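You operate a simulated robot arm through the tools that you are given. There is no shell and no other tool. Be economical: measure what you need, move in short steps, check, and stop when the job is done.

You run a simulated robot arm. Do the job below in one go: nothing can be reset, and whatever is moved stays where it is left.

TASK
Feed one piece, then move the tray to the yellow table.
Fine: the tray in the press; switch the work lamp on and push the bed in; one press of the green button, before the tray comes out; the other tray stays, the motor stays off, the black press knob stays.

Only the result counts: the job must be done as asked and must still hold three seconds after the hand-in. Knocking over, shifting, dropping, spilling or breaking anything else fails it.

THE ROBOT
A 6-joint arm with a two-finger parallel gripper, fixed in place. Base frame: the origin is at the foot of the arm, x ahead of it, y to its left, z up. Lengths are in mm, angles in degrees, forces in N, time in s.
With the tool pointing down near the work surface it reaches from about 240 to 660 mm from the base axis. Its first joint turns from -66.0 to 66.0 degrees. Payload 2.9 kg.
The tool frame sits at the grasp point between the pads (the TCP): z along the fingers, y along the line on which they close. The tips reach 30 mm beyond it. The gripper opens to 110 mm. The fingers are 20 mm wide and 10 mm thick; the gripper's body (48 by 112 mm) begins 55 mm behind the TCP.
Orientation is that of the tool frame in the base frame, as [roll, pitch, yaw] about the fixed x, y, z axes, in that order (R = Rz(yaw) Ry(pitch) Rx(roll)). With the fingers straight down and closing along the base's y, the tool's x points along the base's -x, its y along +y and its z along -z.

THE INTERFACE
- The arm moves only by the tool step_arm. Its argument "motion" is one flat list of numbers, 7 for each row, row after row: the closure, from 0 (fully open) to 1 (shut), then the shift along the tool's x, y, z in mm, then the turn, a rotation vector about the tool's x, y, z in degrees. In form: [jaw, tx, ty, tz, ax, ay, az, jaw, tx, ty, tz, ax, ay, az, ...]. A call has 1 to 10 rows; each row shifts and turns the commanded pose from where the row before left it, along the tool's axes as they then stand. Rows are played at 5 a second. More than 50 mm and 8.6 degrees between two rows, or a gripper value outside its range, and nothing of the call is played. Where a pose cannot be reached the arm comes as near as it can. A force on the tool above 50 N (or 10 N above the force at the start of the call, whichever is more), or a blocked arm, ends the call early, and 0.2 s more pass. The fingers move at their own pace (about 108 mm/s each) and stop on an object; they squeeze with about 21 N. The grip force told is the motor's: it shows also when the fingers shut on nothing. Time passes only in rows, and 0.2 s behind the last, so rows that do not move let the fingers close. It gives the time, the measured TCP pose, the force on the tool (base axes), the opening and the grip force at its end, in the units of the frame above (readings bear some noise), with the torque about the TCP (base axes, N m) and any sound that the robot's microphone picked up.
- Cameras (640 x 400 px; columns grow to the right, rows downward): "scene" is fixed at [76, 426.2, 1403.7]; the picture's right is [-0.80, -0.60, 0.00], its down [-0.22, 0.29, -0.93] and it looks along [0.56, -0.75, -0.36] (base axes); focal length 287 px, centre (320, 200). "wrist" rides on the gripper at [72, 17, -103] in the tool frame; the picture's right is [-0.23, 0.97, 0.00], its down [-0.76, -0.18, -0.62] and it looks along [-0.61, -0.14, 0.78] (tool axes); focal length 222 px, centre (320, 200). There is no depth. A picture from a camera that has moved, and an enlarged one, comes with that camera's place and axes in the base frame and with its lens.
- grab_frame(camera): a new picture of that camera. No time passes.
- close_up(camera, box): a new picture of the part [left, top, right, bottom] of that camera's present view, enlarged. No time passes.
- close_job(): hands the job in; it is judged then, once.

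Go step by step. Nothing tells you positions but the pictures and the camera data: compare them with the known pose of the tool, close in by small moves and look again before you grip or let go. The budget is 120 turns and 76 pictures, counting those below and the enlarged ones. Unless the task says otherwise, let go and move clear before handing in, and close with one line.

The tools are called after ">>>" as name(argument=value, ...) on one line, values as JSON. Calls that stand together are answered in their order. step_arm: Moves the arm, as the interface text tells. Its arguments: {"type":"object","properties":{"motion":{"type":"array","items":{"type":"number"}}},"required":["motion"]} The other tools are called the same way: grab_frame (camera) takes a picture; close_up (camera, box) takes an enlarged picture of a part of a camera's view; close_job () hands the job in.

At the start:

```text
time_s: 0.0
tool_pos: [255.9, -188.3, 1358.9]
tool_rot: [-179.9, 0.0, -180.0]
contact_force: [-0.1, -0.3, -0.3]
wrist_torque: [-0.02, 0.02, 0.02]
opening: 110.0
grip_force: 0.0
```

scene: 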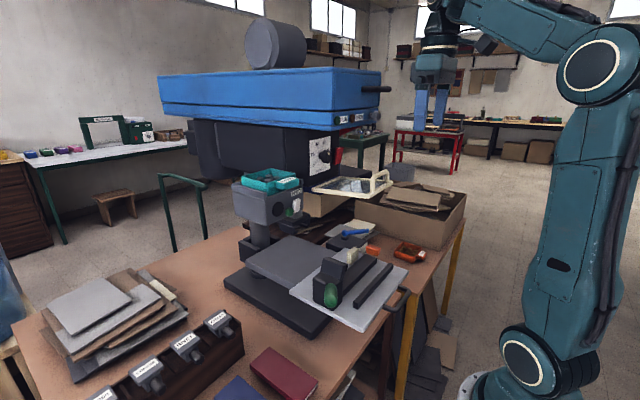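
wrist: 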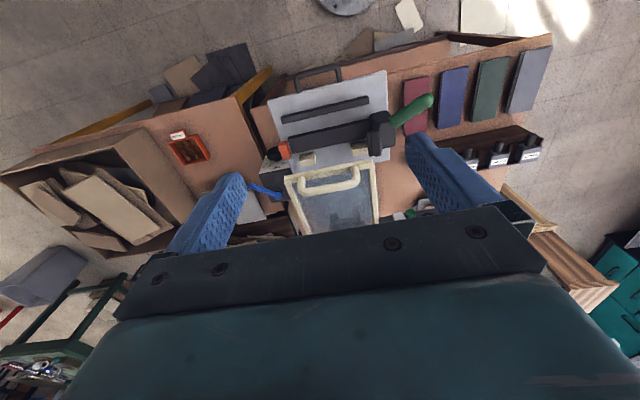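

I see a bench with a press, a tray with a handle in the press region, labelled switches, and a box. I'll look at the details first.

>>> close_up(camera="scene", box=[220, 120, 420, 245])

>>> close_up(camera="scene", box=[60, 240, 420, 400])

>>> close_up(camera="scene", box=[320, 70, 480, 190])

>>> close_up(camera="wrist", box=[220, 50, 560, 250])

```text
3.20 times, centred on (320, 182) of scene
camera zoom: at [76.0, 426.2, 1403.7], right [-0.8, -0.6, 0.0], down [-0.22, 0.29, -0.93], along [0.56, -0.75, -0.36], focal length 917 px, centre (320, 256)
```

zoom: 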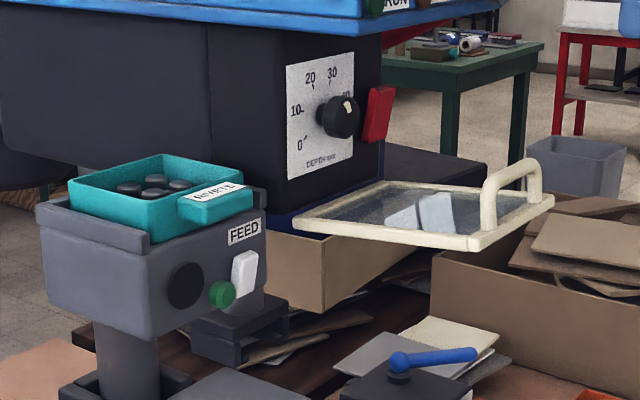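

```text
1.78 times, centred on (240, 320) of scene
camera zoom: at [76.0, 426.2, 1403.7], right [-0.8, -0.6, 0.0], down [-0.22, 0.29, -0.93], along [0.56, -0.75, -0.36], focal length 510 px, centre (462, -13)
```

zoom: 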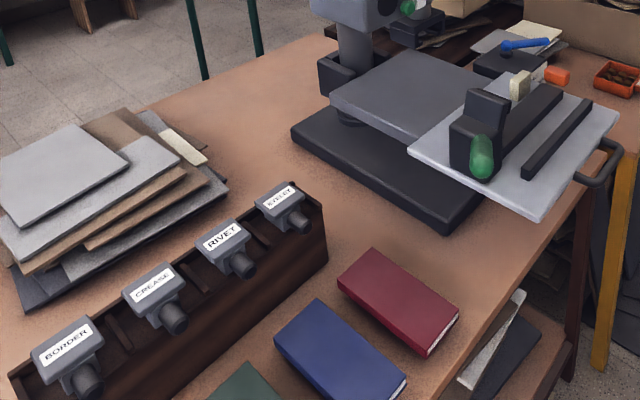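

```text
3.33 times, centred on (400, 130) of scene
camera zoom: at [76.0, 426.2, 1403.7], right [-0.8, -0.6, 0.0], down [-0.22, 0.29, -0.93], along [0.56, -0.75, -0.36], focal length 956 px, centre (53, 433)
```

zoom: 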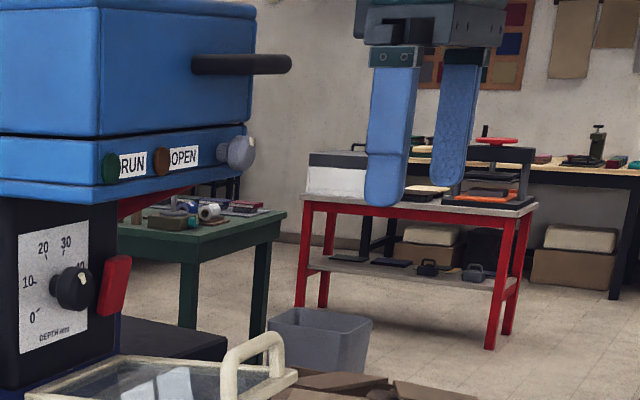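

```text
1.88 times, centred on (390, 150) of wrist
camera zoom: at [183.4, -171.8, 1463.2], right [0.23, 0.97, 0.0], down [0.76, -0.18, 0.62], along [0.61, -0.14, -0.78], focal length 418 px, centre (188, 294)
```

zoom: 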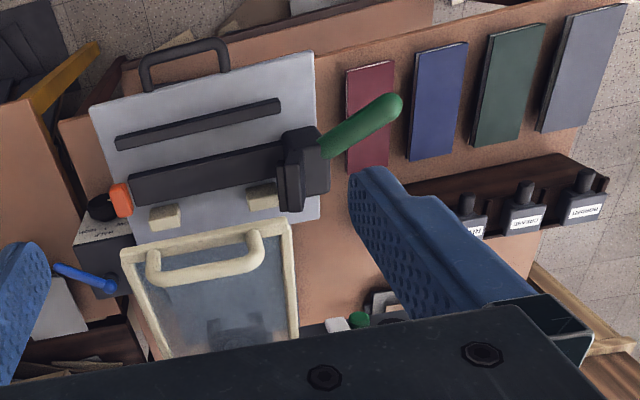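

The wrist image is upside down for me (top = toward the base), and I need to see the press front. I'll tilt the tool slightly to look ahead.

>>> step_arm(motion=[0, 0, 0, 0, 0, -8, 0, 0, 0, 0, 0, 0, -8, 0, 0, 0, 0, 0, 0, -8, 0, 0, 0, 0, 0, 0, -8, 0])

>>> grab_frame(camera="wrist")

```text
time_s: 1.0
tool_pos: [252.2, -197.4, 1403.2]
tool_rot: [180.0, 31.9, -179.9]
contact_force: [-0.9, -0.2, -0.5]
wrist_torque: [0.01, 0.01, -0.02]
opening: 110.0
grip_force: 0.2
out of reach, approached as far as the arm can: row 3, 4
```

```text
69 pictures are left
camera wrist: at [135.6, -181.6, 1453.1], right [0.19, 0.97, 0.12], down [0.32, -0.18, 0.93], along [0.93, -0.14, -0.34], focal length 222 px, centre (320, 200)
```

wrist: 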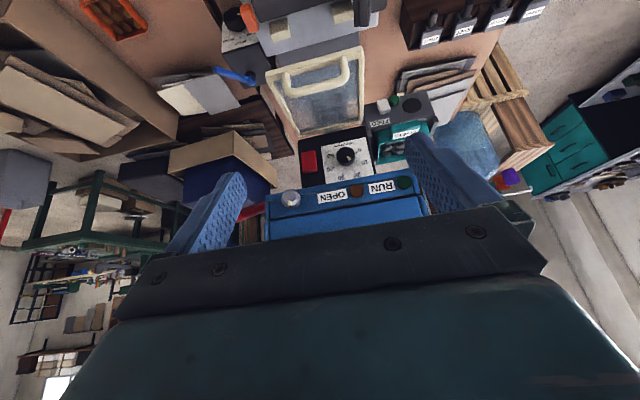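

The press front is visible: RUN/OPEN controls, depth dial, guard frame and feeder. I'll zoom in on these.

>>> close_up(camera="wrist", box=[240, 40, 460, 220])

>>> close_up(camera="wrist", box=[60, 0, 320, 200])

```text
2.22 times, centred on (350, 130) of wrist
camera zoom: at [135.6, -181.6, 1453.1], right [0.19, 0.97, 0.12], down [0.32, -0.18, 0.93], along [0.93, -0.14, -0.34], focal length 494 px, centre (253, 356)
```

zoom: 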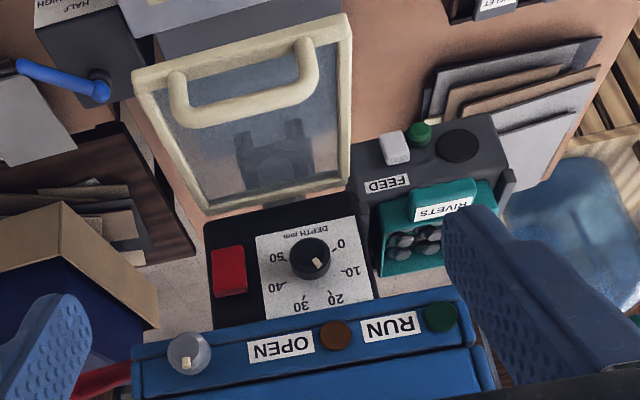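

```text
2.00 times, centred on (190, 100) of wrist
camera zoom: at [135.6, -181.6, 1453.1], right [0.19, 0.97, 0.12], down [0.32, -0.18, 0.93], along [0.93, -0.14, -0.34], focal length 444 px, centre (580, 400)
```

zoom: 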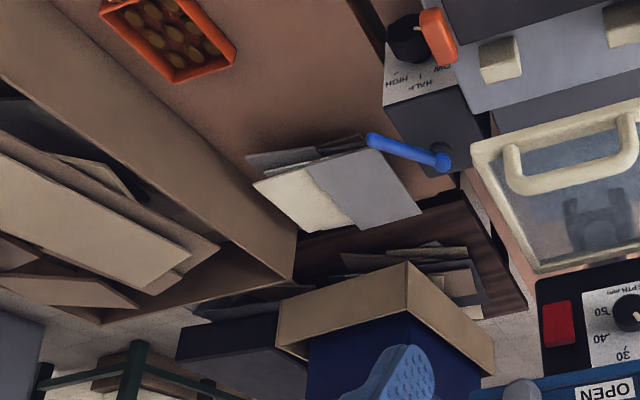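

The teal RIVETS tray sits in the feeder, and the orange tray seems to be the other one. I need to find the work-lamp switch, so I'll zoom in more.

>>> close_up(camera="wrist", box=[210, 0, 300, 90])

>>> close_up(camera="scene", box=[310, 200, 440, 300])

>>> close_up(camera="scene", box=[225, 160, 315, 225])

>>> close_up(camera="scene", box=[300, 80, 420, 180])

```text
4.44 times, centred on (255, 45) of wrist
camera zoom: at [135.6, -181.6, 1453.1], right [0.19, 0.97, 0.12], down [0.32, -0.18, 0.93], along [0.93, -0.14, -0.34], focal length 987 px, centre (609, 889)
```

zoom: 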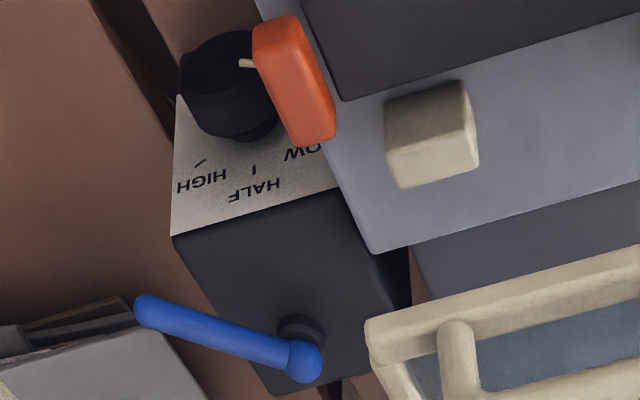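

```text
4.00 times, centred on (375, 250) of scene
camera zoom: at [76.0, 426.2, 1403.7], right [-0.8, -0.6, 0.0], down [-0.22, 0.29, -0.93], along [0.56, -0.75, -0.36], focal length 1147 px, centre (100, 0)
```

zoom: 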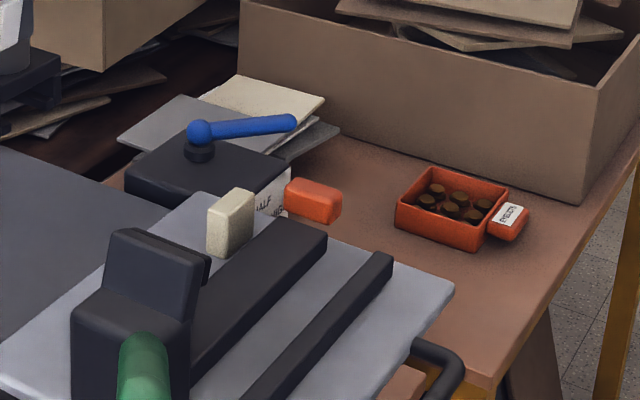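

```text
6.15 times, centred on (270, 192) of scene
camera zoom: at [76.0, 426.2, 1403.7], right [-0.8, -0.6, 0.0], down [-0.22, 0.29, -0.93], along [0.56, -0.75, -0.36], focal length 1764 px, centre (628, 246)
```

zoom: 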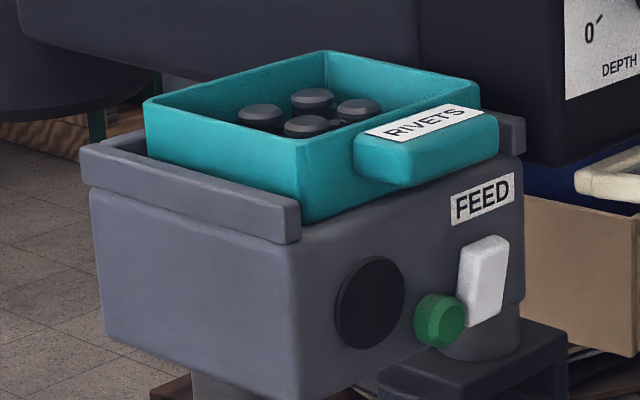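

```text
4.00 times, centred on (360, 130) of scene
camera zoom: at [76.0, 426.2, 1403.7], right [-0.8, -0.6, 0.0], down [-0.22, 0.29, -0.93], along [0.56, -0.75, -0.36], focal length 1147 px, centre (160, 480)
```

zoom: 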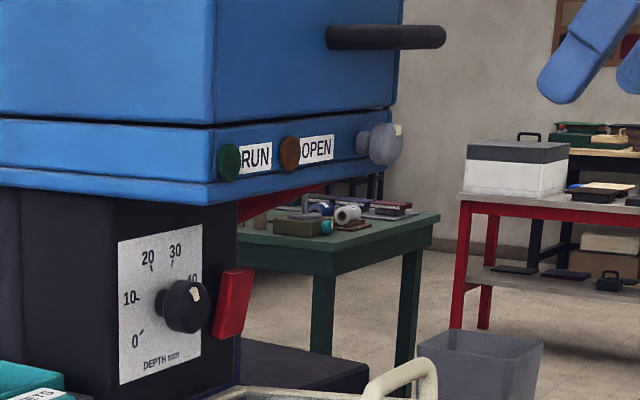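

I'll untilt and move lower and to the right (-y) to view the LOW/HALF/HIGH box and the yellow table.

>>> step_arm(motion=[0, 0, 0, 0, 0, 8, 0, 0, 0, 0, 0, 0, 8, 0, 0, 0, 0, 0, 0, 8, 0, 0, 0, 0, 0, 0, 8, 0, 0, 0, -40, 30, 0, 0, 0, 0, 0, -40, 30, 0, 0, 0, 0, 0, -40, 30, 0, 0, 0, 0, 0, -30, 30, 0, 0, 0])

>>> grab_frame(camera="wrist")

```text
time_s: 2.8
tool_pos: [249.1, -346.9, 1263.9]
tool_rot: [-179.9, 0.0, -180.0]
contact_force: [-0.5, 0.2, 0.2]
wrist_torque: [0.01, 0.03, -0.01]
opening: 110.2
grip_force: 0.2
out of reach, approached as far as the arm can: row 4
```

```text
62 pictures are left
camera wrist: at [177.0, -330.7, 1367.3], right [0.23, 0.97, 0.0], down [0.76, -0.18, 0.62], along [0.61, -0.14, -0.78], focal length 222 px, centre (320, 200)
```

wrist: 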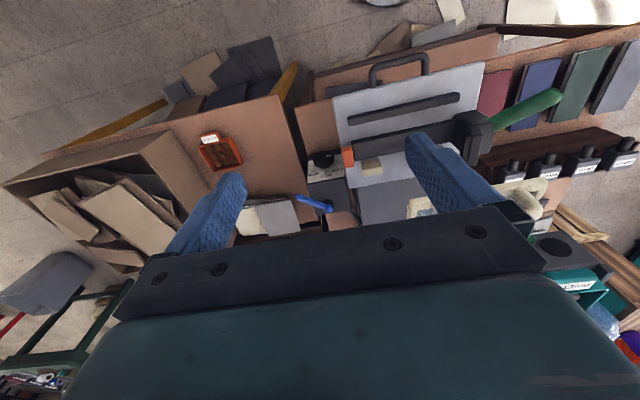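

The yellow-legged table carries the cardboard box and orange tray. Zooming on the knob box and this table.

>>> close_up(camera="wrist", box=[280, 120, 400, 215])

>>> close_up(camera="wrist", box=[120, 50, 340, 240])

```text
4.21 times, centred on (340, 168) of wrist
camera zoom: at [177.0, -330.7, 1367.3], right [0.23, 0.97, 0.0], down [0.76, -0.18, 0.62], along [0.61, -0.14, -0.78], focal length 935 px, centre (236, 337)
```

zoom: 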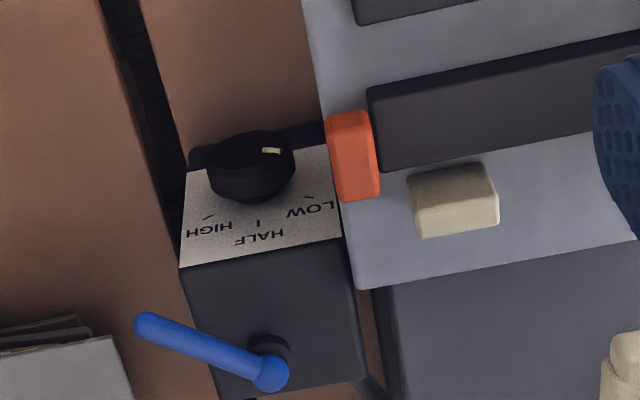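

```text
2.11 times, centred on (230, 145) of wrist
camera zoom: at [177.0, -330.7, 1367.3], right [0.23, 0.97, 0.0], down [0.76, -0.18, 0.62], along [0.61, -0.14, -0.78], focal length 468 px, centre (510, 316)
```

zoom: 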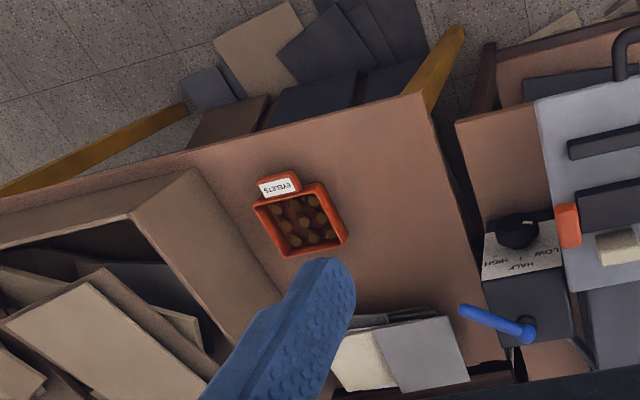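

The orange EYELETS tray is the other tray, so the teal RIVETS tray is the one to move. I'll drop lower and tilt to get a front-on look at the box, bed and feeder controls.

>>> step_arm(motion=[0, 0, 0, 45, 0, 0, 0, 0, 0, 0, 45, 0, 0, 0, 0, 0, 0, 45, 0, 0, 0, 0, 0, 0, 45, 0, 0, 0, 0, 0, 0, 0, 0, -8, 0, 0, 0, 0, 0, 0, -8, 0, 0, 0, 0, 0, 0, -8, 0, 0, 0, 0, 0, 0, -8, 0])

>>> grab_frame(camera="wrist")

```text
time_s: 4.6
tool_pos: [302.4, -318.2, 1081.4]
tool_rot: [-179.8, 32.1, 180.0]
contact_force: [-0.2, 0.1, 0.0]
wrist_torque: [0.0, -0.01, 0.0]
opening: 110.0
grip_force: 0.1
out of reach, approached as far as the arm can: row 7, 8
```

```text
59 pictures are left
camera wrist: at [186.2, -302.6, 1130.4], right [0.19, 0.97, 0.12], down [0.31, -0.18, 0.93], along [0.93, -0.14, -0.34], focal length 222 px, centre (320, 200)
```

wrist: 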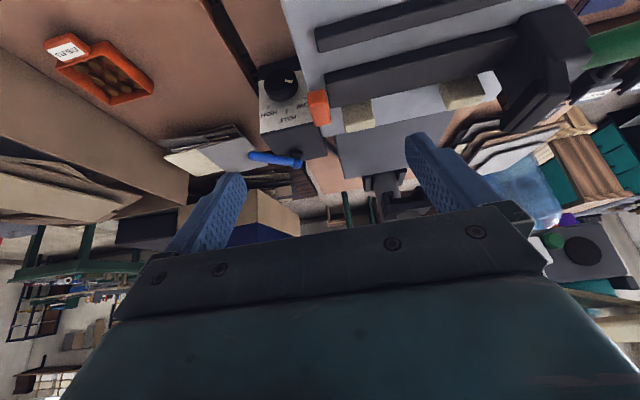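

>>> close_up(camera="wrist", box=[240, 50, 360, 170])

>>> close_up(camera="wrist", box=[300, 0, 600, 190])

```text
3.33 times, centred on (300, 110) of wrist
camera zoom: at [186.2, -302.6, 1130.4], right [0.19, 0.97, 0.12], down [0.31, -0.18, 0.93], along [0.93, -0.14, -0.34], focal length 740 px, centre (387, 500)
```

zoom: 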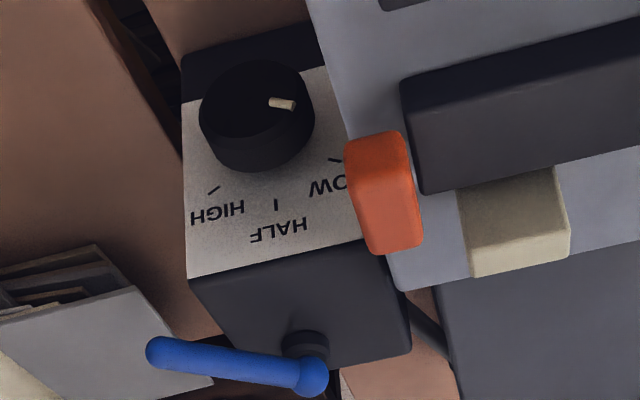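

```text
2.11 times, centred on (450, 95) of wrist
camera zoom: at [186.2, -302.6, 1130.4], right [0.19, 0.97, 0.12], down [0.31, -0.18, 0.93], along [0.93, -0.14, -0.34], focal length 468 px, centre (46, 421)
```

zoom: 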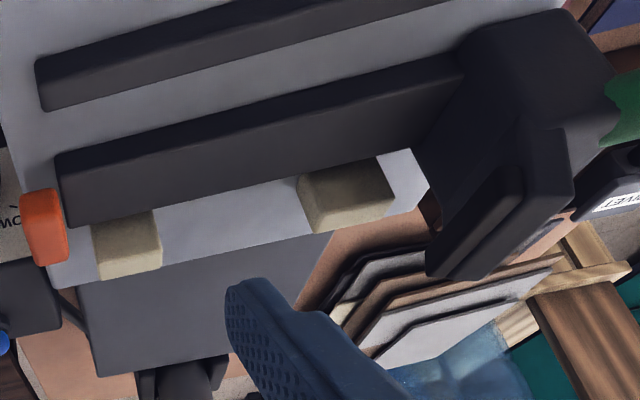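

I need markings on the small controls (white rocker, red paddle, silver knob), so I'll zoom from the fixed camera.

>>> close_up(camera="scene", box=[280, 185, 310, 215])

>>> close_up(camera="scene", box=[320, 105, 410, 175])

>>> close_up(camera="scene", box=[150, 20, 400, 180])

```text
13.33 times, centred on (295, 200) of scene
camera zoom: at [76.0, 426.2, 1403.7], right [-0.8, -0.6, 0.0], down [-0.22, 0.29, -0.93], along [0.56, -0.75, -0.36], focal length 3823 px, centre (653, 200)
```

zoom: 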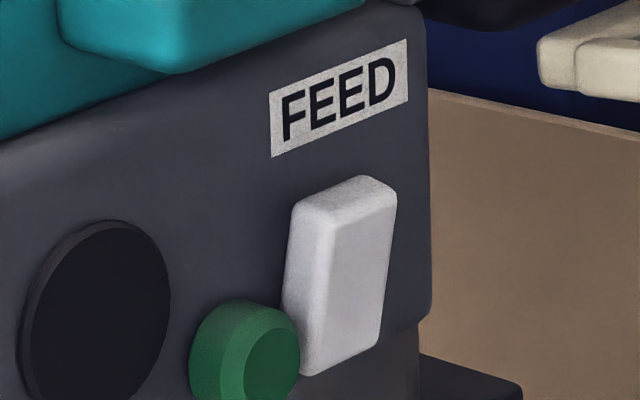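

```text
5.71 times, centred on (365, 140) of scene
camera zoom: at [76.0, 426.2, 1403.7], right [-0.8, -0.6, 0.0], down [-0.22, 0.29, -0.93], along [0.56, -0.75, -0.36], focal length 1638 px, centre (63, 543)
```

zoom: 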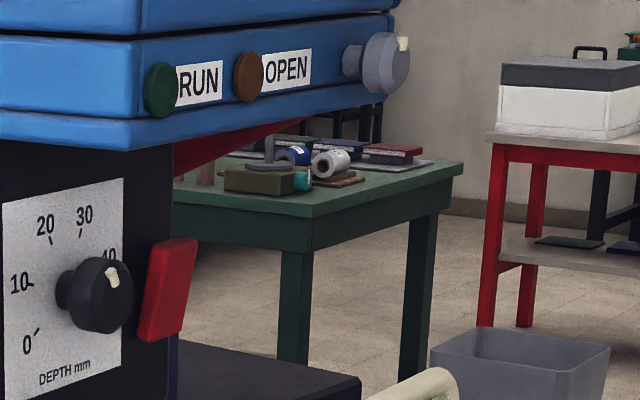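

```text
2.50 times, centred on (275, 100) of scene
camera zoom: at [76.0, 426.2, 1403.7], right [-0.8, -0.6, 0.0], down [-0.22, 0.29, -0.93], along [0.56, -0.75, -0.36], focal length 717 px, centre (432, 450)
```

zoom: 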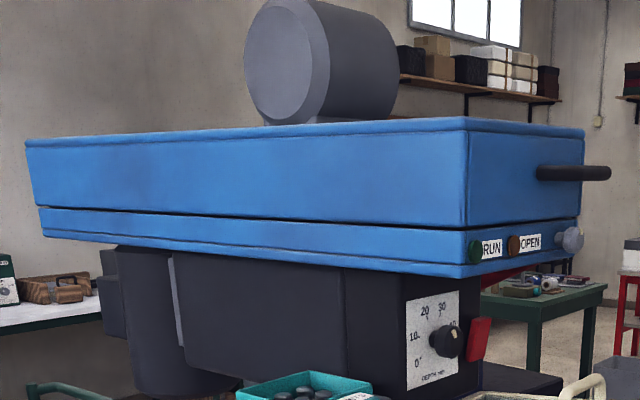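

I haven't found a labelled lamp; the black disc beside the white rocker on the feeder may be the lamp. I'll move left into the free space in front of the feeder to look at it head-on.

>>> step_arm(motion=[0, 0, 45, 0, 0, 0, 0, 0, 0, 45, 0, 0, 0, 0, 0, 0, 45, 0, 0, 0, 0, 0, 0, 45, 0, 0, 0, 0, 0, 0, 45, 0, 0, 0, 0, 0, 0, 45, 0, 0, 0, 0, 0, 0, 45, 0, 0, 0, 0, 0, 0, 30, 0, 0, 0, 0])

>>> grab_frame(camera="wrist")

```text
time_s: 6.4
tool_pos: [300.7, 27.5, 1081.0]
tool_rot: [-179.9, 32.0, 179.9]
contact_force: [0.1, 0.8, 0.2]
wrist_torque: [0.0, 0.01, 0.02]
opening: 110.0
grip_force: 0.1
```

```text
53 pictures are left
camera wrist: at [184.7, 43.7, 1130.3], right [0.19, 0.97, 0.12], down [0.31, -0.18, 0.93], along [0.93, -0.14, -0.34], focal length 222 px, centre (320, 200)
```

wrist: 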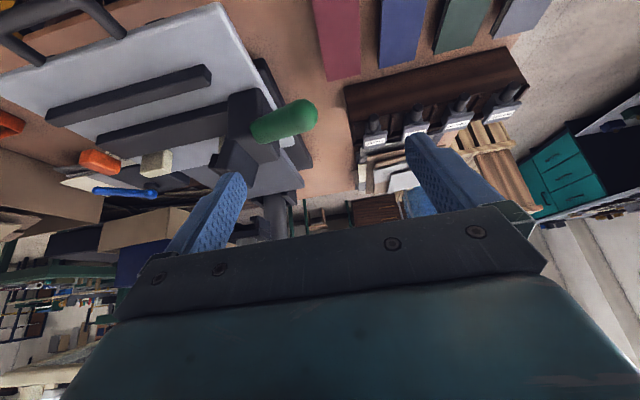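

The feeder is higher than this view. I'll move forward and up a little and tilt toward horizontal.

>>> step_arm(motion=[0, -49, 0, -4, 0, 0, 0, 0, -49, 0, -4, 0, 0, 0, 0, 0, 0, 0, 0, -8, 0, 0, 0, 0, 0, 0, -8, 0, 0, 0, 0, 0, 0, -8, 0, 0, 0, 0, 0, 0, -8, 0, 0, 0, 0, 0, 0, -8, 0])

>>> grab_frame(camera="wrist")

```text
time_s: 8.0
tool_pos: [394.8, 27.7, 1150.7]
tool_rot: [-179.8, 72.0, -179.8]
contact_force: [0.2, -0.3, 0.1]
wrist_torque: [-0.01, 0.0, 0.02]
opening: 110.0
grip_force: 0.0
out of reach, approached as far as the arm can: row 7
```

```text
52 pictures are left
camera wrist: at [274.1, 43.8, 1113.0], right [0.07, 0.97, 0.22], down [-0.36, -0.18, 0.92], along [0.93, -0.14, 0.34], focal length 222 px, centre (320, 200)
```

wrist: 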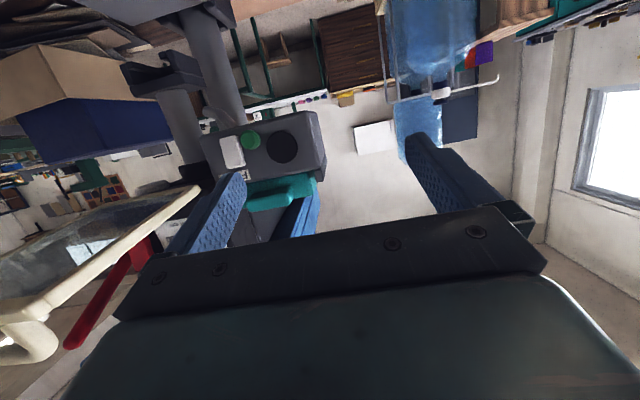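

Now the feeder front, guard underside and red lever are visible. Zooming.

>>> close_up(camera="wrist", box=[180, 90, 340, 200])

>>> close_up(camera="wrist", box=[0, 80, 240, 360])

```text
3.64 times, centred on (260, 145) of wrist
camera zoom: at [274.1, 43.8, 1113.0], right [0.07, 0.97, 0.22], down [-0.36, -0.18, 0.92], along [0.93, -0.14, 0.34], focal length 808 px, centre (538, 400)
```

zoom: 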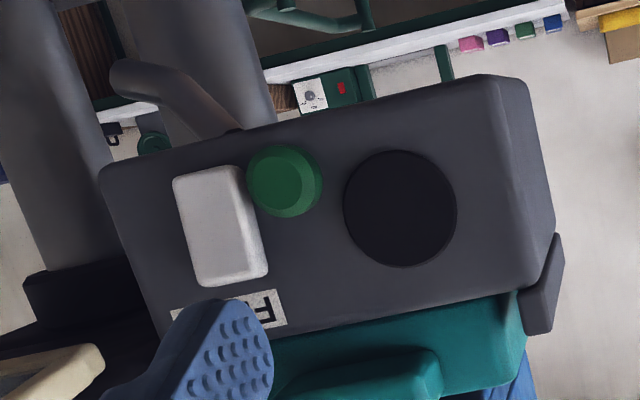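

```text
1.43 times, centred on (120, 220) of wrist
camera zoom: at [274.1, 43.8, 1113.0], right [0.07, 0.97, 0.22], down [-0.36, -0.18, 0.92], along [0.93, -0.14, 0.34], focal length 317 px, centre (606, 171)
```

zoom: 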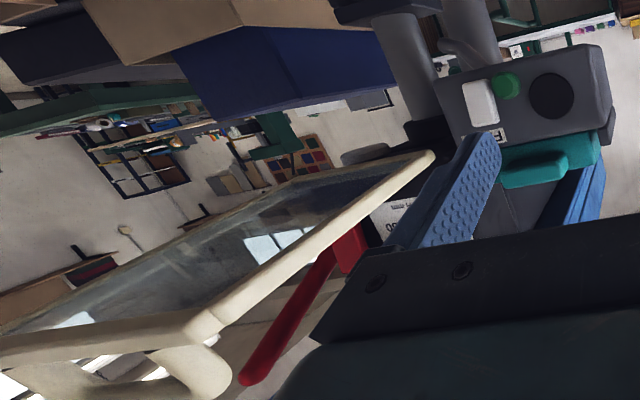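

I'll rise and yaw toward the press face to see its dial, red paddle and anything under the head.

>>> step_arm(motion=[0, -38, 0, -12.4, 0, 0, 0, 0, -38, 0, -12.4, 0, 0, 0, 0, -38, 0, -12.4, 0, 0, 0, 0, 0, 0, 0, 8, 0, 0, 0, 0, 0, 0, 8, 0, 0, 0, 0, 0, 0, 8, 0, 0, 0, 0, 0, 0, 8, 0, 0])

>>> grab_frame(camera="wrist")

```text
time_s: 9.6
tool_pos: [394.0, 28.3, 1270.8]
tool_rot: [-147.8, 72.1, -179.9]
contact_force: [-0.8, 0.1, 0.6]
wrist_torque: [-0.01, -0.02, 0.0]
opening: 110.2
grip_force: 0.1
```

```text
49 pictures are left
camera wrist: at [297.0, 96.3, 1226.2], right [0.56, 0.83, 0.06], down [-0.36, 0.18, 0.92], along [0.75, -0.54, 0.4], focal length 222 px, centre (320, 200)
```

wrist: 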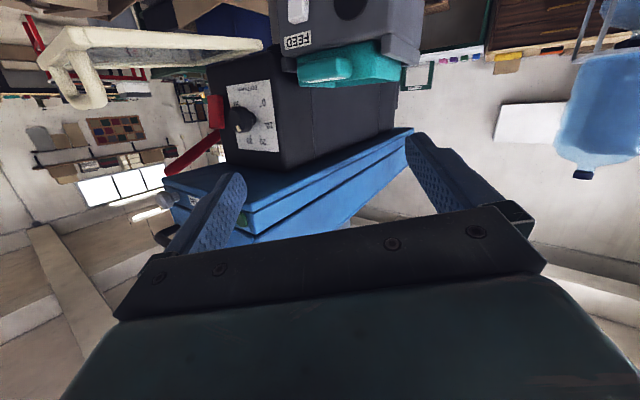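

>>> close_up(camera="wrist", box=[140, 20, 430, 245])

>>> close_up(camera="wrist", box=[200, 60, 290, 160])

```text
1.78 times, centred on (285, 132) of wrist
camera zoom: at [297.0, 96.3, 1226.2], right [0.56, 0.83, 0.06], down [-0.36, 0.18, 0.92], along [0.75, -0.54, 0.4], focal length 395 px, centre (382, 320)
```

zoom: 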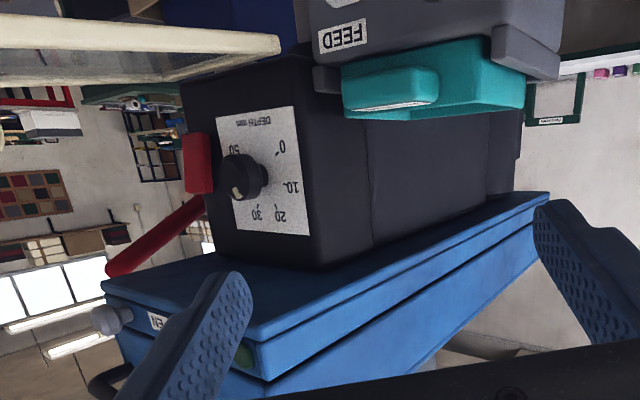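

```text
4.00 times, centred on (245, 110) of wrist
camera zoom: at [297.0, 96.3, 1226.2], right [0.56, 0.83, 0.06], down [-0.36, 0.18, 0.92], along [0.75, -0.54, 0.4], focal length 888 px, centre (620, 560)
```

zoom: 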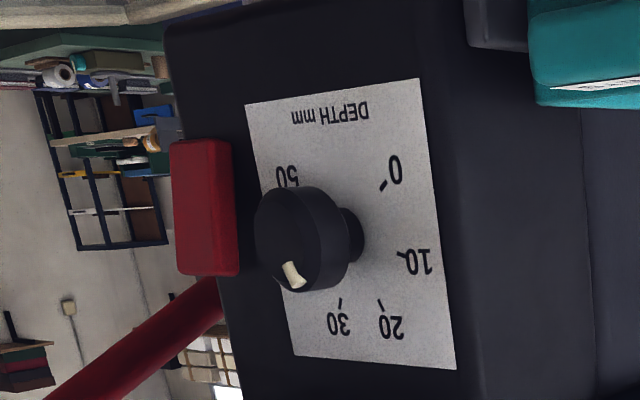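

The orange paddle actually sits on the bed, not on the knob box. I'll zoom on the bed from the fixed camera.

>>> close_up(camera="scene", box=[350, 225, 410, 265])

>>> close_up(camera="scene", box=[220, 200, 420, 345])

```text
10.00 times, centred on (380, 245) of scene
camera zoom: at [76.0, 426.2, 1403.7], right [-0.8, -0.6, 0.0], down [-0.22, 0.29, -0.93], along [0.56, -0.75, -0.36], focal length 2867 px, centre (-280, -250)
```

zoom: 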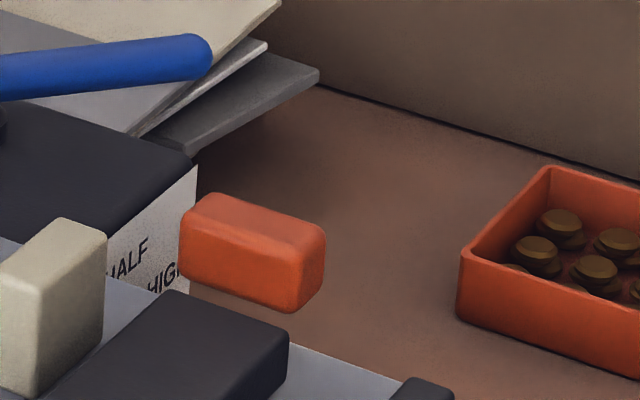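

```text
2.76 times, centred on (320, 272) of scene
camera zoom: at [76.0, 426.2, 1403.7], right [-0.8, -0.6, 0.0], down [-0.22, 0.29, -0.93], along [0.56, -0.75, -0.36], focal length 791 px, centre (320, 0)
```

zoom: 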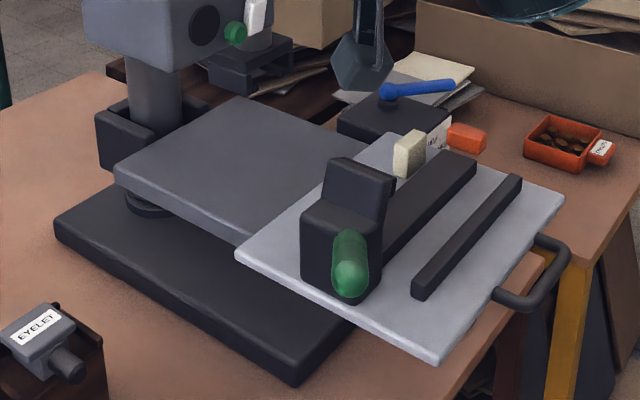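

The white rocker on the feeder (≈[532,-83,1127], 37 mm tall) sits with its top sticking out, i.e. off, the same way as the red one. I take white as the lamp switch and red as the motor. I'll close the fingers and come up in front of the white rocker's top half.

>>> step_arm(motion=[1, 0, 0, 0, -8, 0, 0, 1, 0, 0, 0, -8, 0, 0, 1, 42, 0, 0, 0, 0, 0, 1, 42, 0, 0, 0, 0, 0, 1, 0, -31, 0, 0, 0, 0, 1, 0, -31, 0, 0, 0, 0, 1, 0, 0, 40, 0, 0, 0, 1, 0, 0, 40, 0, 0, 0, 1, 0, 0, 40, 0, 0, 0])

>>> close_up(camera="wrist", box=[200, 60, 440, 210])

>>> close_up(camera="scene", box=[225, 150, 345, 230])

```text
time_s: 11.6
tool_pos: [464.6, -64.0, 1160.8]
tool_rot: [-163.8, 72.1, -179.8]
contact_force: [0.6, 0.0, 0.2]
wrist_torque: [0.02, -0.03, 0.03]
opening: 0.0
grip_force: 20.2
```

```text
2.67 times, centred on (320, 135) of wrist
camera zoom: at [351.7, -20.6, 1121.0], right [0.33, 0.94, 0.13], down [-0.38, 0.0, 0.92], along [0.86, -0.35, 0.36], focal length 592 px, centre (320, 373)
```

zoom: 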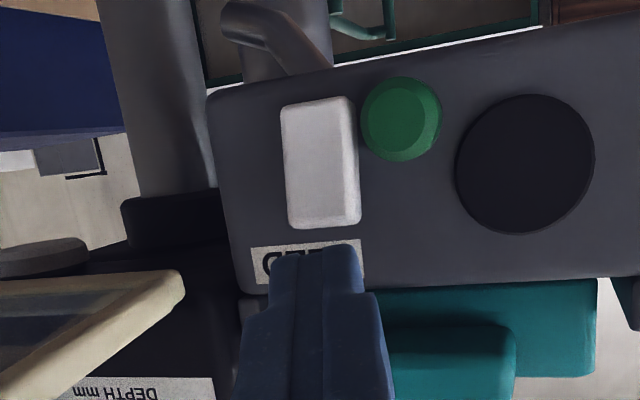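

```text
5.00 times, centred on (285, 190) of scene
camera zoom: at [76.0, 426.2, 1403.7], right [-0.8, -0.6, 0.0], down [-0.22, 0.29, -0.93], along [0.56, -0.75, -0.36], focal length 1434 px, centre (495, 250)
```

zoom: 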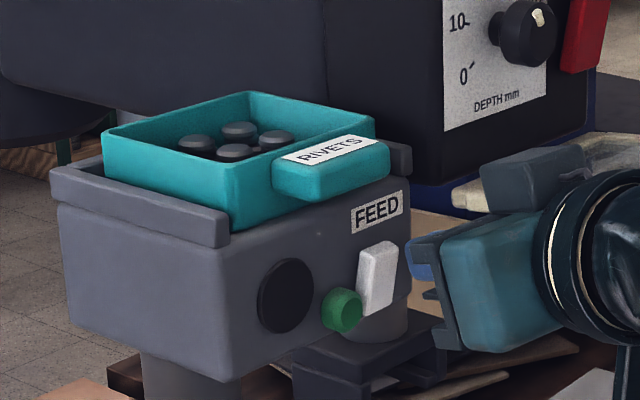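

The tip is ~36 mm before the rocker's upper half. Advance in small steps.

>>> step_arm(motion=[1, 0, 0, 12, 0, 0, 0, 1, 0, 0, 10, 0, 0, 0, 1, 0, 0, 8, 0, 0, 0])

>>> close_up(camera="wrist", box=[200, 60, 440, 210])

```text
time_s: 12.4
tool_pos: [489.5, -73.7, 1151.1]
tool_rot: [-163.9, 72.0, -179.8]
contact_force: [-0.4, 0.0, 0.7]
wrist_torque: [-0.01, -0.02, -0.01]
opening: 0.0
grip_force: 21.4
```

```text
2.67 times, centred on (320, 135) of wrist
camera zoom: at [377.7, -29.6, 1111.7], right [0.33, 0.94, 0.13], down [-0.38, 0.0, 0.92], along [0.87, -0.35, 0.36], focal length 592 px, centre (320, 373)
```

zoom: 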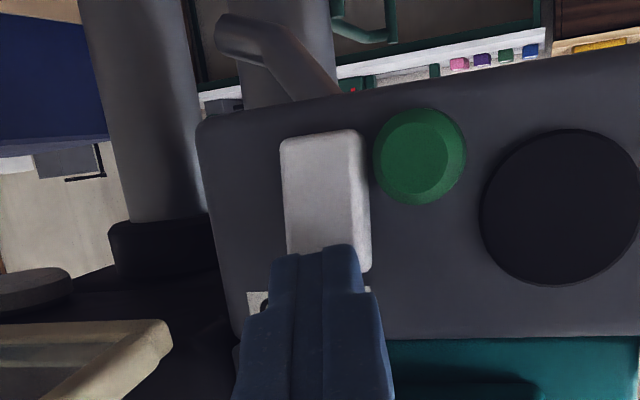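

Aligned with the rocker's top end. Pressing gently.

>>> step_arm(motion=[1, 0, 0, 4, 0, 0, 0, 1, 0, 0, 3, 0, 0, 0, 1, 0, 0, 3, 0, 0, 0, 1, 0, 0, 3, 0, 0, 0])

>>> close_up(camera="wrist", box=[200, 60, 440, 210])

```text
time_s: 13.3
tool_pos: [496.1, -75.6, 1148.0]
tool_rot: [-163.8, 72.0, -179.5]
contact_force: [-29.8, 6.0, 9.1]
wrist_torque: [0.03, -0.27, 0.26]
opening: 0.1
grip_force: 20.7
heard: click
stopped in row 4: the force on the tool passed its limit at 57 N (the readings are from after the stop); the commanded pose is now the measured one
```

```text
2.67 times, centred on (320, 135) of wrist
camera zoom: at [384.0, -32.3, 1109.0], right [0.32, 0.94, 0.13], down [-0.38, 0.0, 0.92], along [0.87, -0.35, 0.36], focal length 592 px, centre (320, 373)
```

zoom: 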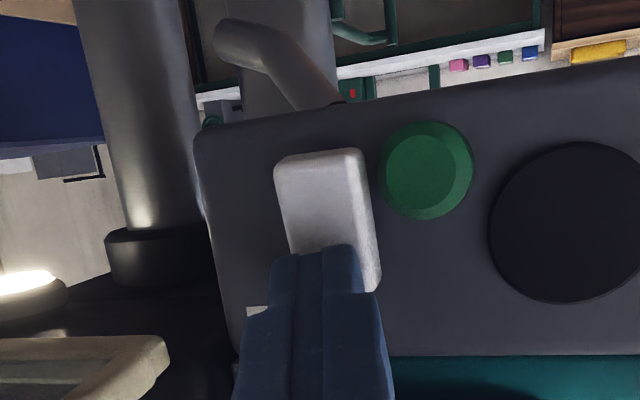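

The click came with a round lamp under the press lighting up, so the lamp is on. Backing off and returning the tool to vertical.

>>> step_arm(motion=[1, 0, 0, -40, 0, 0, 0, 1, 0, 0, -40, 0, 0, 0, 1, 0, 0, -20, -8, 0, 0, 1, 0, 0, -20, -8, 0, 0, 1, 0, 0, -10, 0, 8, 0, 1, 0, 0, -10, 0, 8, 0, 1, 20, 0, 0, 0, 8, 0, 1, 20, 0, 0, 0, 8, 0, 1, 20, 0, 0, 0, 8, 0])

>>> step_arm(motion=[1, 20, 0, 0, 0, 8, 0, 1, 20, 0, 0, 0, 8, 0, 1, 0, 0, 0, 0, 8, 0, 1, 0, 0, 0, 0, 8, 0])

>>> grab_frame(camera="wrist")

>>> grab_frame(camera="scene")

```text
time_s: 15.3
tool_pos: [331.4, -45.0, 1147.6]
tool_rot: [-179.8, 31.9, 180.0]
contact_force: [0.7, 0.4, 0.2]
wrist_torque: [-0.04, -0.02, -0.01]
opening: 0.0
grip_force: 20.9
```

```text
time_s: 16.3
tool_pos: [295.0, -44.5, 1129.5]
tool_rot: [-179.8, -0.2, -179.9]
contact_force: [0.3, -0.7, 0.2]
wrist_torque: [-0.01, -0.02, -0.01]
opening: 0.0
grip_force: 21.0
```

```text
40 pictures are left
camera wrist: at [222.6, -29.6, 1231.6], right [0.23, 0.97, 0.0], down [0.76, -0.18, 0.62], along [0.6, -0.14, -0.78], focal length 222 px, centre (320, 200)
```

wrist: 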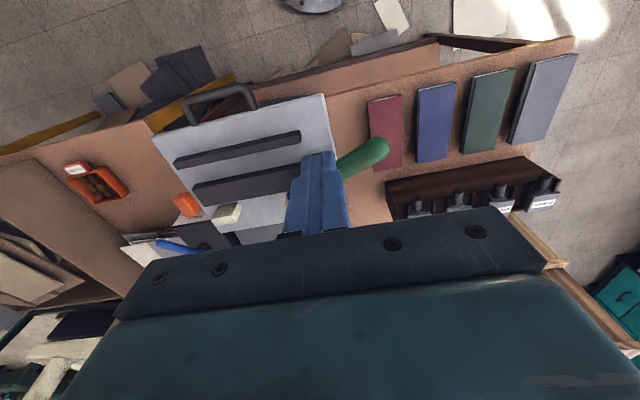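

```text
39 pictures are left
```

scene: 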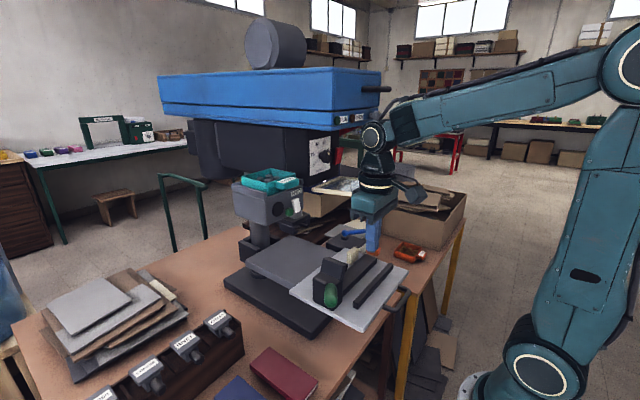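

The bed's bail handle is at about [264,-192,888]. I'll go in front of it (base side) and down with closed fingers.

>>> step_arm(motion=[1, 36, 0, 0, 0, 0, 0, 1, 36, 0, 0, 0, 0, 0, 1, 0, -49, 0, 0, 0, 0, 1, 0, -49, 0, 0, 0, 0, 1, 0, -49, 0, 0, 0, 0, 1, 0, 0, 47, 0, 0, 0, 1, 0, 0, 47, 0, 0, 0, 1, 0, 0, 46, 0, 0, 0, 1, 0, 0, 47, 0, 0, 0, 1, 0, 0, 47, 0, 0, 0])

>>> grab_frame(camera="wrist")

>>> close_up(camera="scene", box=[300, 210, 440, 330])

```text
time_s: 18.5
tool_pos: [221.7, -191.8, 892.3]
tool_rot: [-179.9, 0.0, -179.9]
contact_force: [-0.4, -0.2, 0.6]
wrist_torque: [0.0, -0.01, -0.02]
opening: 0.0
grip_force: 20.6
```

```text
38 pictures are left
camera wrist: at [149.7, -176.4, 997.0], right [0.23, 0.97, 0.0], down [0.76, -0.18, 0.62], along [0.61, -0.14, -0.78], focal length 222 px, centre (320, 200)
```

wrist: 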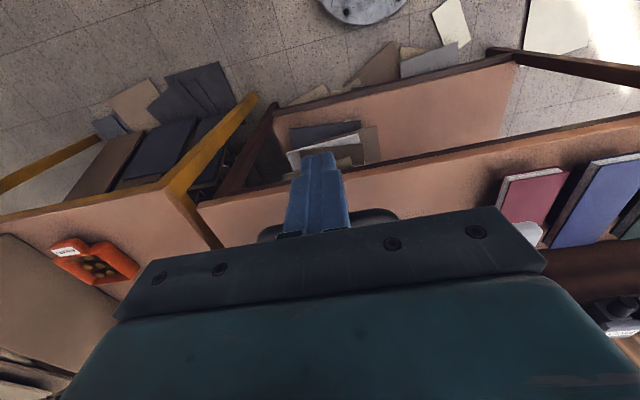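

```text
3.33 times, centred on (370, 270) of scene
camera zoom: at [76.0, 426.2, 1403.7], right [-0.8, -0.6, 0.0], down [-0.22, 0.29, -0.93], along [0.56, -0.75, -0.36], focal length 956 px, centre (153, -33)
```

zoom: 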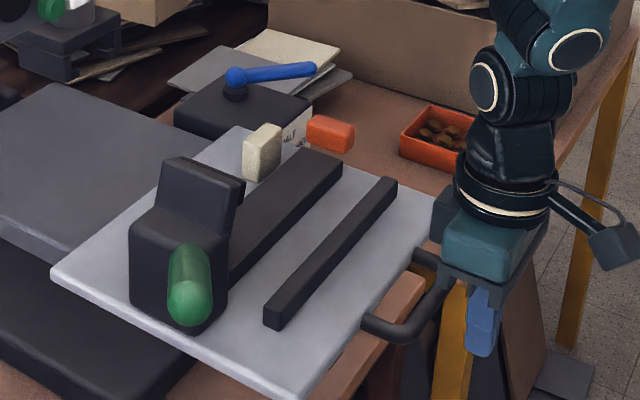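

The fingers are in front of the bail and overlap its height. Pushing +x in small steps.

>>> step_arm(motion=[1, -12, 0, 0, 0, 0, 0, 1, -10, 0, 0, 0, 0, 0, 1, -8, 0, 0, 0, 0, 0, 1, -8, 0, 0, 0, 0, 0, 1, -8, 0, 0, 0, 0, 0])

>>> close_up(camera="scene", box=[300, 210, 440, 330])

```text
time_s: 19.7
tool_pos: [267.5, -193.4, 893.9]
tool_rot: [-179.9, -0.2, 180.0]
contact_force: [-0.9, -0.3, 0.7]
wrist_torque: [0.03, -0.01, -0.01]
opening: 0.0
grip_force: 21.0
```

```text
3.33 times, centred on (370, 270) of scene
camera zoom: at [76.0, 426.2, 1403.7], right [-0.8, -0.6, 0.0], down [-0.22, 0.29, -0.93], along [0.56, -0.75, -0.36], focal length 956 px, centre (153, -33)
```

zoom: 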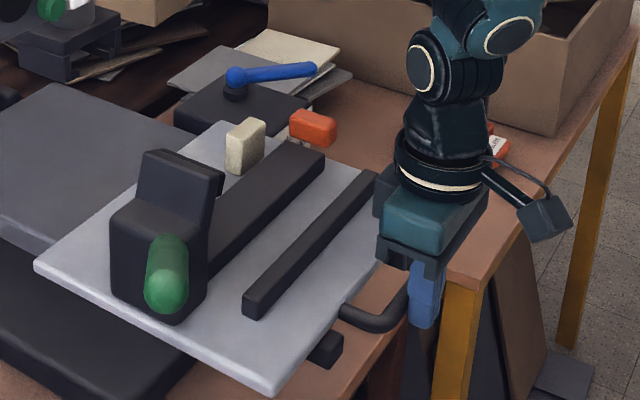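

The bed slides easily with its whole assembly. Continuing to push.

>>> step_arm(motion=[1, -10, 0, 0, 0, 0, 0, 1, -10, 0, 0, 0, 0, 0, 1, -10, 0, 0, 0, 0, 0, 1, -10, 0, 0, 0, 0, 0, 1, -10, 0, 0, 0, 0, 0, 1, -10, 0, 0, 0, 0, 0])

>>> close_up(camera="scene", box=[220, 180, 440, 330])

```text
time_s: 21.1
tool_pos: [327.7, -193.8, 893.5]
tool_rot: [-179.9, -0.1, 180.0]
contact_force: [-1.1, -0.4, 0.0]
wrist_torque: [-0.03, 0.02, 0.0]
opening: 0.0
grip_force: 20.5
```

```text
2.67 times, centred on (330, 255) of scene
camera zoom: at [76.0, 426.2, 1403.7], right [-0.8, -0.6, 0.0], down [-0.22, 0.29, -0.93], along [0.56, -0.75, -0.36], focal length 764 px, centre (293, 53)
```

zoom: 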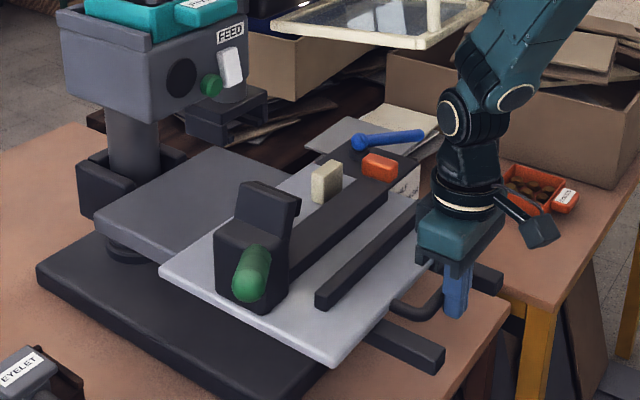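

The wrist is getting close to the guard above, so I'll back off slightly and tilt the tool so the wrist stays back.

>>> step_arm(motion=[1, 25, 0, 0, 0, 0, 0, 1, 0, 0, 4, 0, -8, 0, 1, 0, 0, 0, 0, -8, 0, 1, 0, 0, 0, 0, -8, 0, 1, 0, 0, 0, 0, -4, 0])

>>> grab_frame(camera="scene")

```text
time_s: 22.3
tool_pos: [303.0, -194.0, 890.2]
tool_rot: [-179.9, 27.9, -179.9]
contact_force: [-0.2, -0.1, -0.3]
wrist_torque: [-0.04, 0.0, 0.04]
opening: 0.2
grip_force: 20.9
```

```text
34 pictures are left
```

scene: 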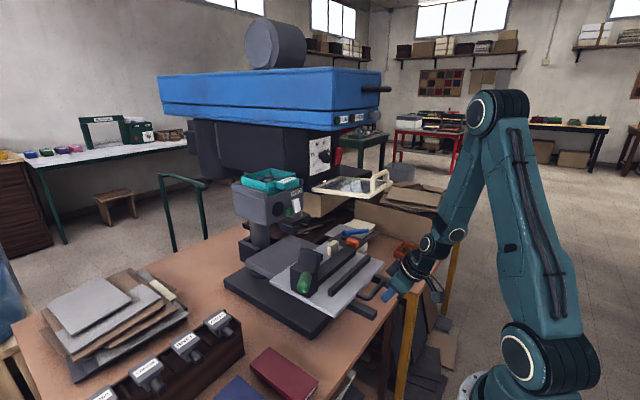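

Wrist is well clear now. Continuing to push along +x at this tilt.

>>> step_arm(motion=[1, -10.6, 0, 5.6, 0, 0, 0, 1, -8.8, 0, 4.7, 0, 0, 0, 1, -8.8, 0, 4.7, 0, 0, 0, 1, -8.8, 0, 4.7, 0, 0, 0, 1, -8.8, 0, 4.7, 0, 0, 0, 1, -8.8, 0, 4.7, 0, 0, 0, 1, -8.8, 0, 4.7, 0, 0, 0])

>>> grab_frame(camera="scene")

```text
time_s: 23.9
tool_pos: [375.0, -192.5, 889.5]
tool_rot: [-179.9, 27.9, -179.9]
contact_force: [-1.3, -0.7, -1.6]
wrist_torque: [-0.04, 0.03, -0.02]
opening: 0.0
grip_force: 20.8
```

```text
33 pictures are left
```

scene: 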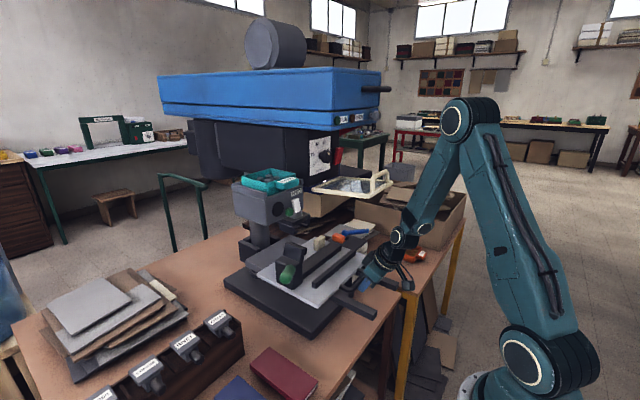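

Still moving freely. Continuing until it stops.

>>> step_arm(motion=[1, -8.8, 0, 4.7, 0, 0, 0, 1, -8.8, 0, 4.7, 0, 0, 0, 1, -8.8, 0, 4.7, 0, 0, 0, 1, -8.8, 0, 4.7, 0, 0, 0, 1, -8.8, 0, 4.7, 0, 0, 0])

>>> close_up(camera="scene", box=[220, 150, 460, 330])

```text
time_s: 25.1
tool_pos: [425.8, -194.8, 889.9]
tool_rot: [180.0, 27.9, -179.9]
contact_force: [-1.0, 0.3, 0.2]
wrist_torque: [0.02, 0.0, -0.01]
opening: 0.2
grip_force: 20.6
```

```text
2.22 times, centred on (340, 240) of scene
camera zoom: at [76.0, 426.2, 1403.7], right [-0.8, -0.6, 0.0], down [-0.22, 0.29, -0.93], along [0.56, -0.75, -0.36], focal length 637 px, centre (276, 111)
```

zoom: 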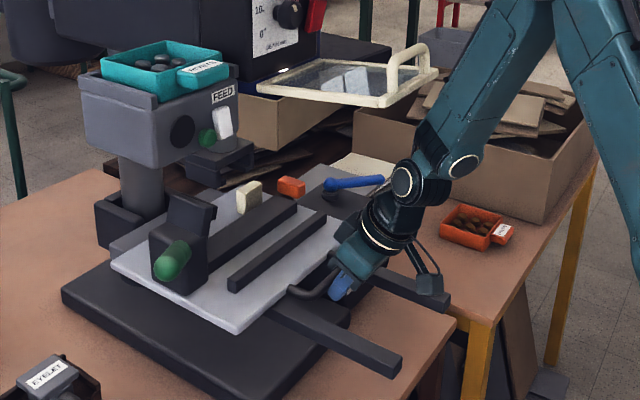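

The forearm nears the guard; I'll tilt more to draw it back, then push the last bit.

>>> step_arm(motion=[1, 4, 0, -2, 0, -8, 0, 1, 4, 0, -2, 0, -8, 0])

>>> step_arm(motion=[1, -5.8, 0, 5.6, 0, 0, 0, 1, -5.8, 0, 5.6, 0, 0, 0, 1, -5.8, 0, 5.6, 0, 0, 0, 1, -5.8, 0, 5.6, 0, 0, 0])

>>> close_up(camera="scene", box=[220, 150, 460, 330])

```text
time_s: 25.7
tool_pos: [416.9, -194.0, 888.9]
tool_rot: [-179.9, 44.0, -179.9]
contact_force: [0.5, -0.6, 0.5]
wrist_torque: [0.03, -0.01, 0.01]
opening: 0.1
grip_force: 21.2
```

```text
time_s: 26.7
tool_pos: [449.9, -192.0, 891.0]
tool_rot: [-180.0, 44.0, -179.9]
contact_force: [0.3, 1.0, 0.9]
wrist_torque: [0.0, 0.0, 0.03]
opening: 0.1
grip_force: 21.0
```

```text
2.22 times, centred on (340, 240) of scene
camera zoom: at [76.0, 426.2, 1403.7], right [-0.8, -0.6, 0.0], down [-0.22, 0.29, -0.93], along [0.56, -0.75, -0.36], focal length 637 px, centre (276, 111)
```

zoom: 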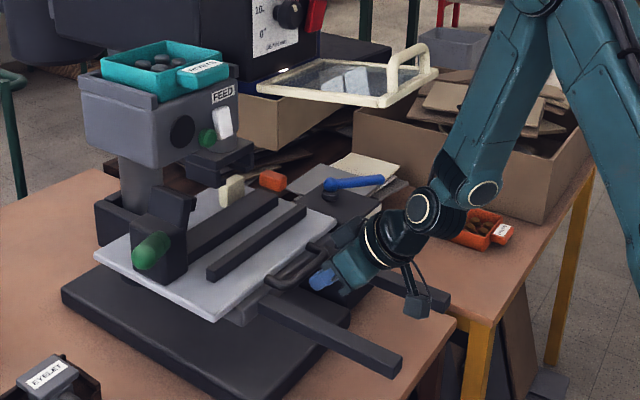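

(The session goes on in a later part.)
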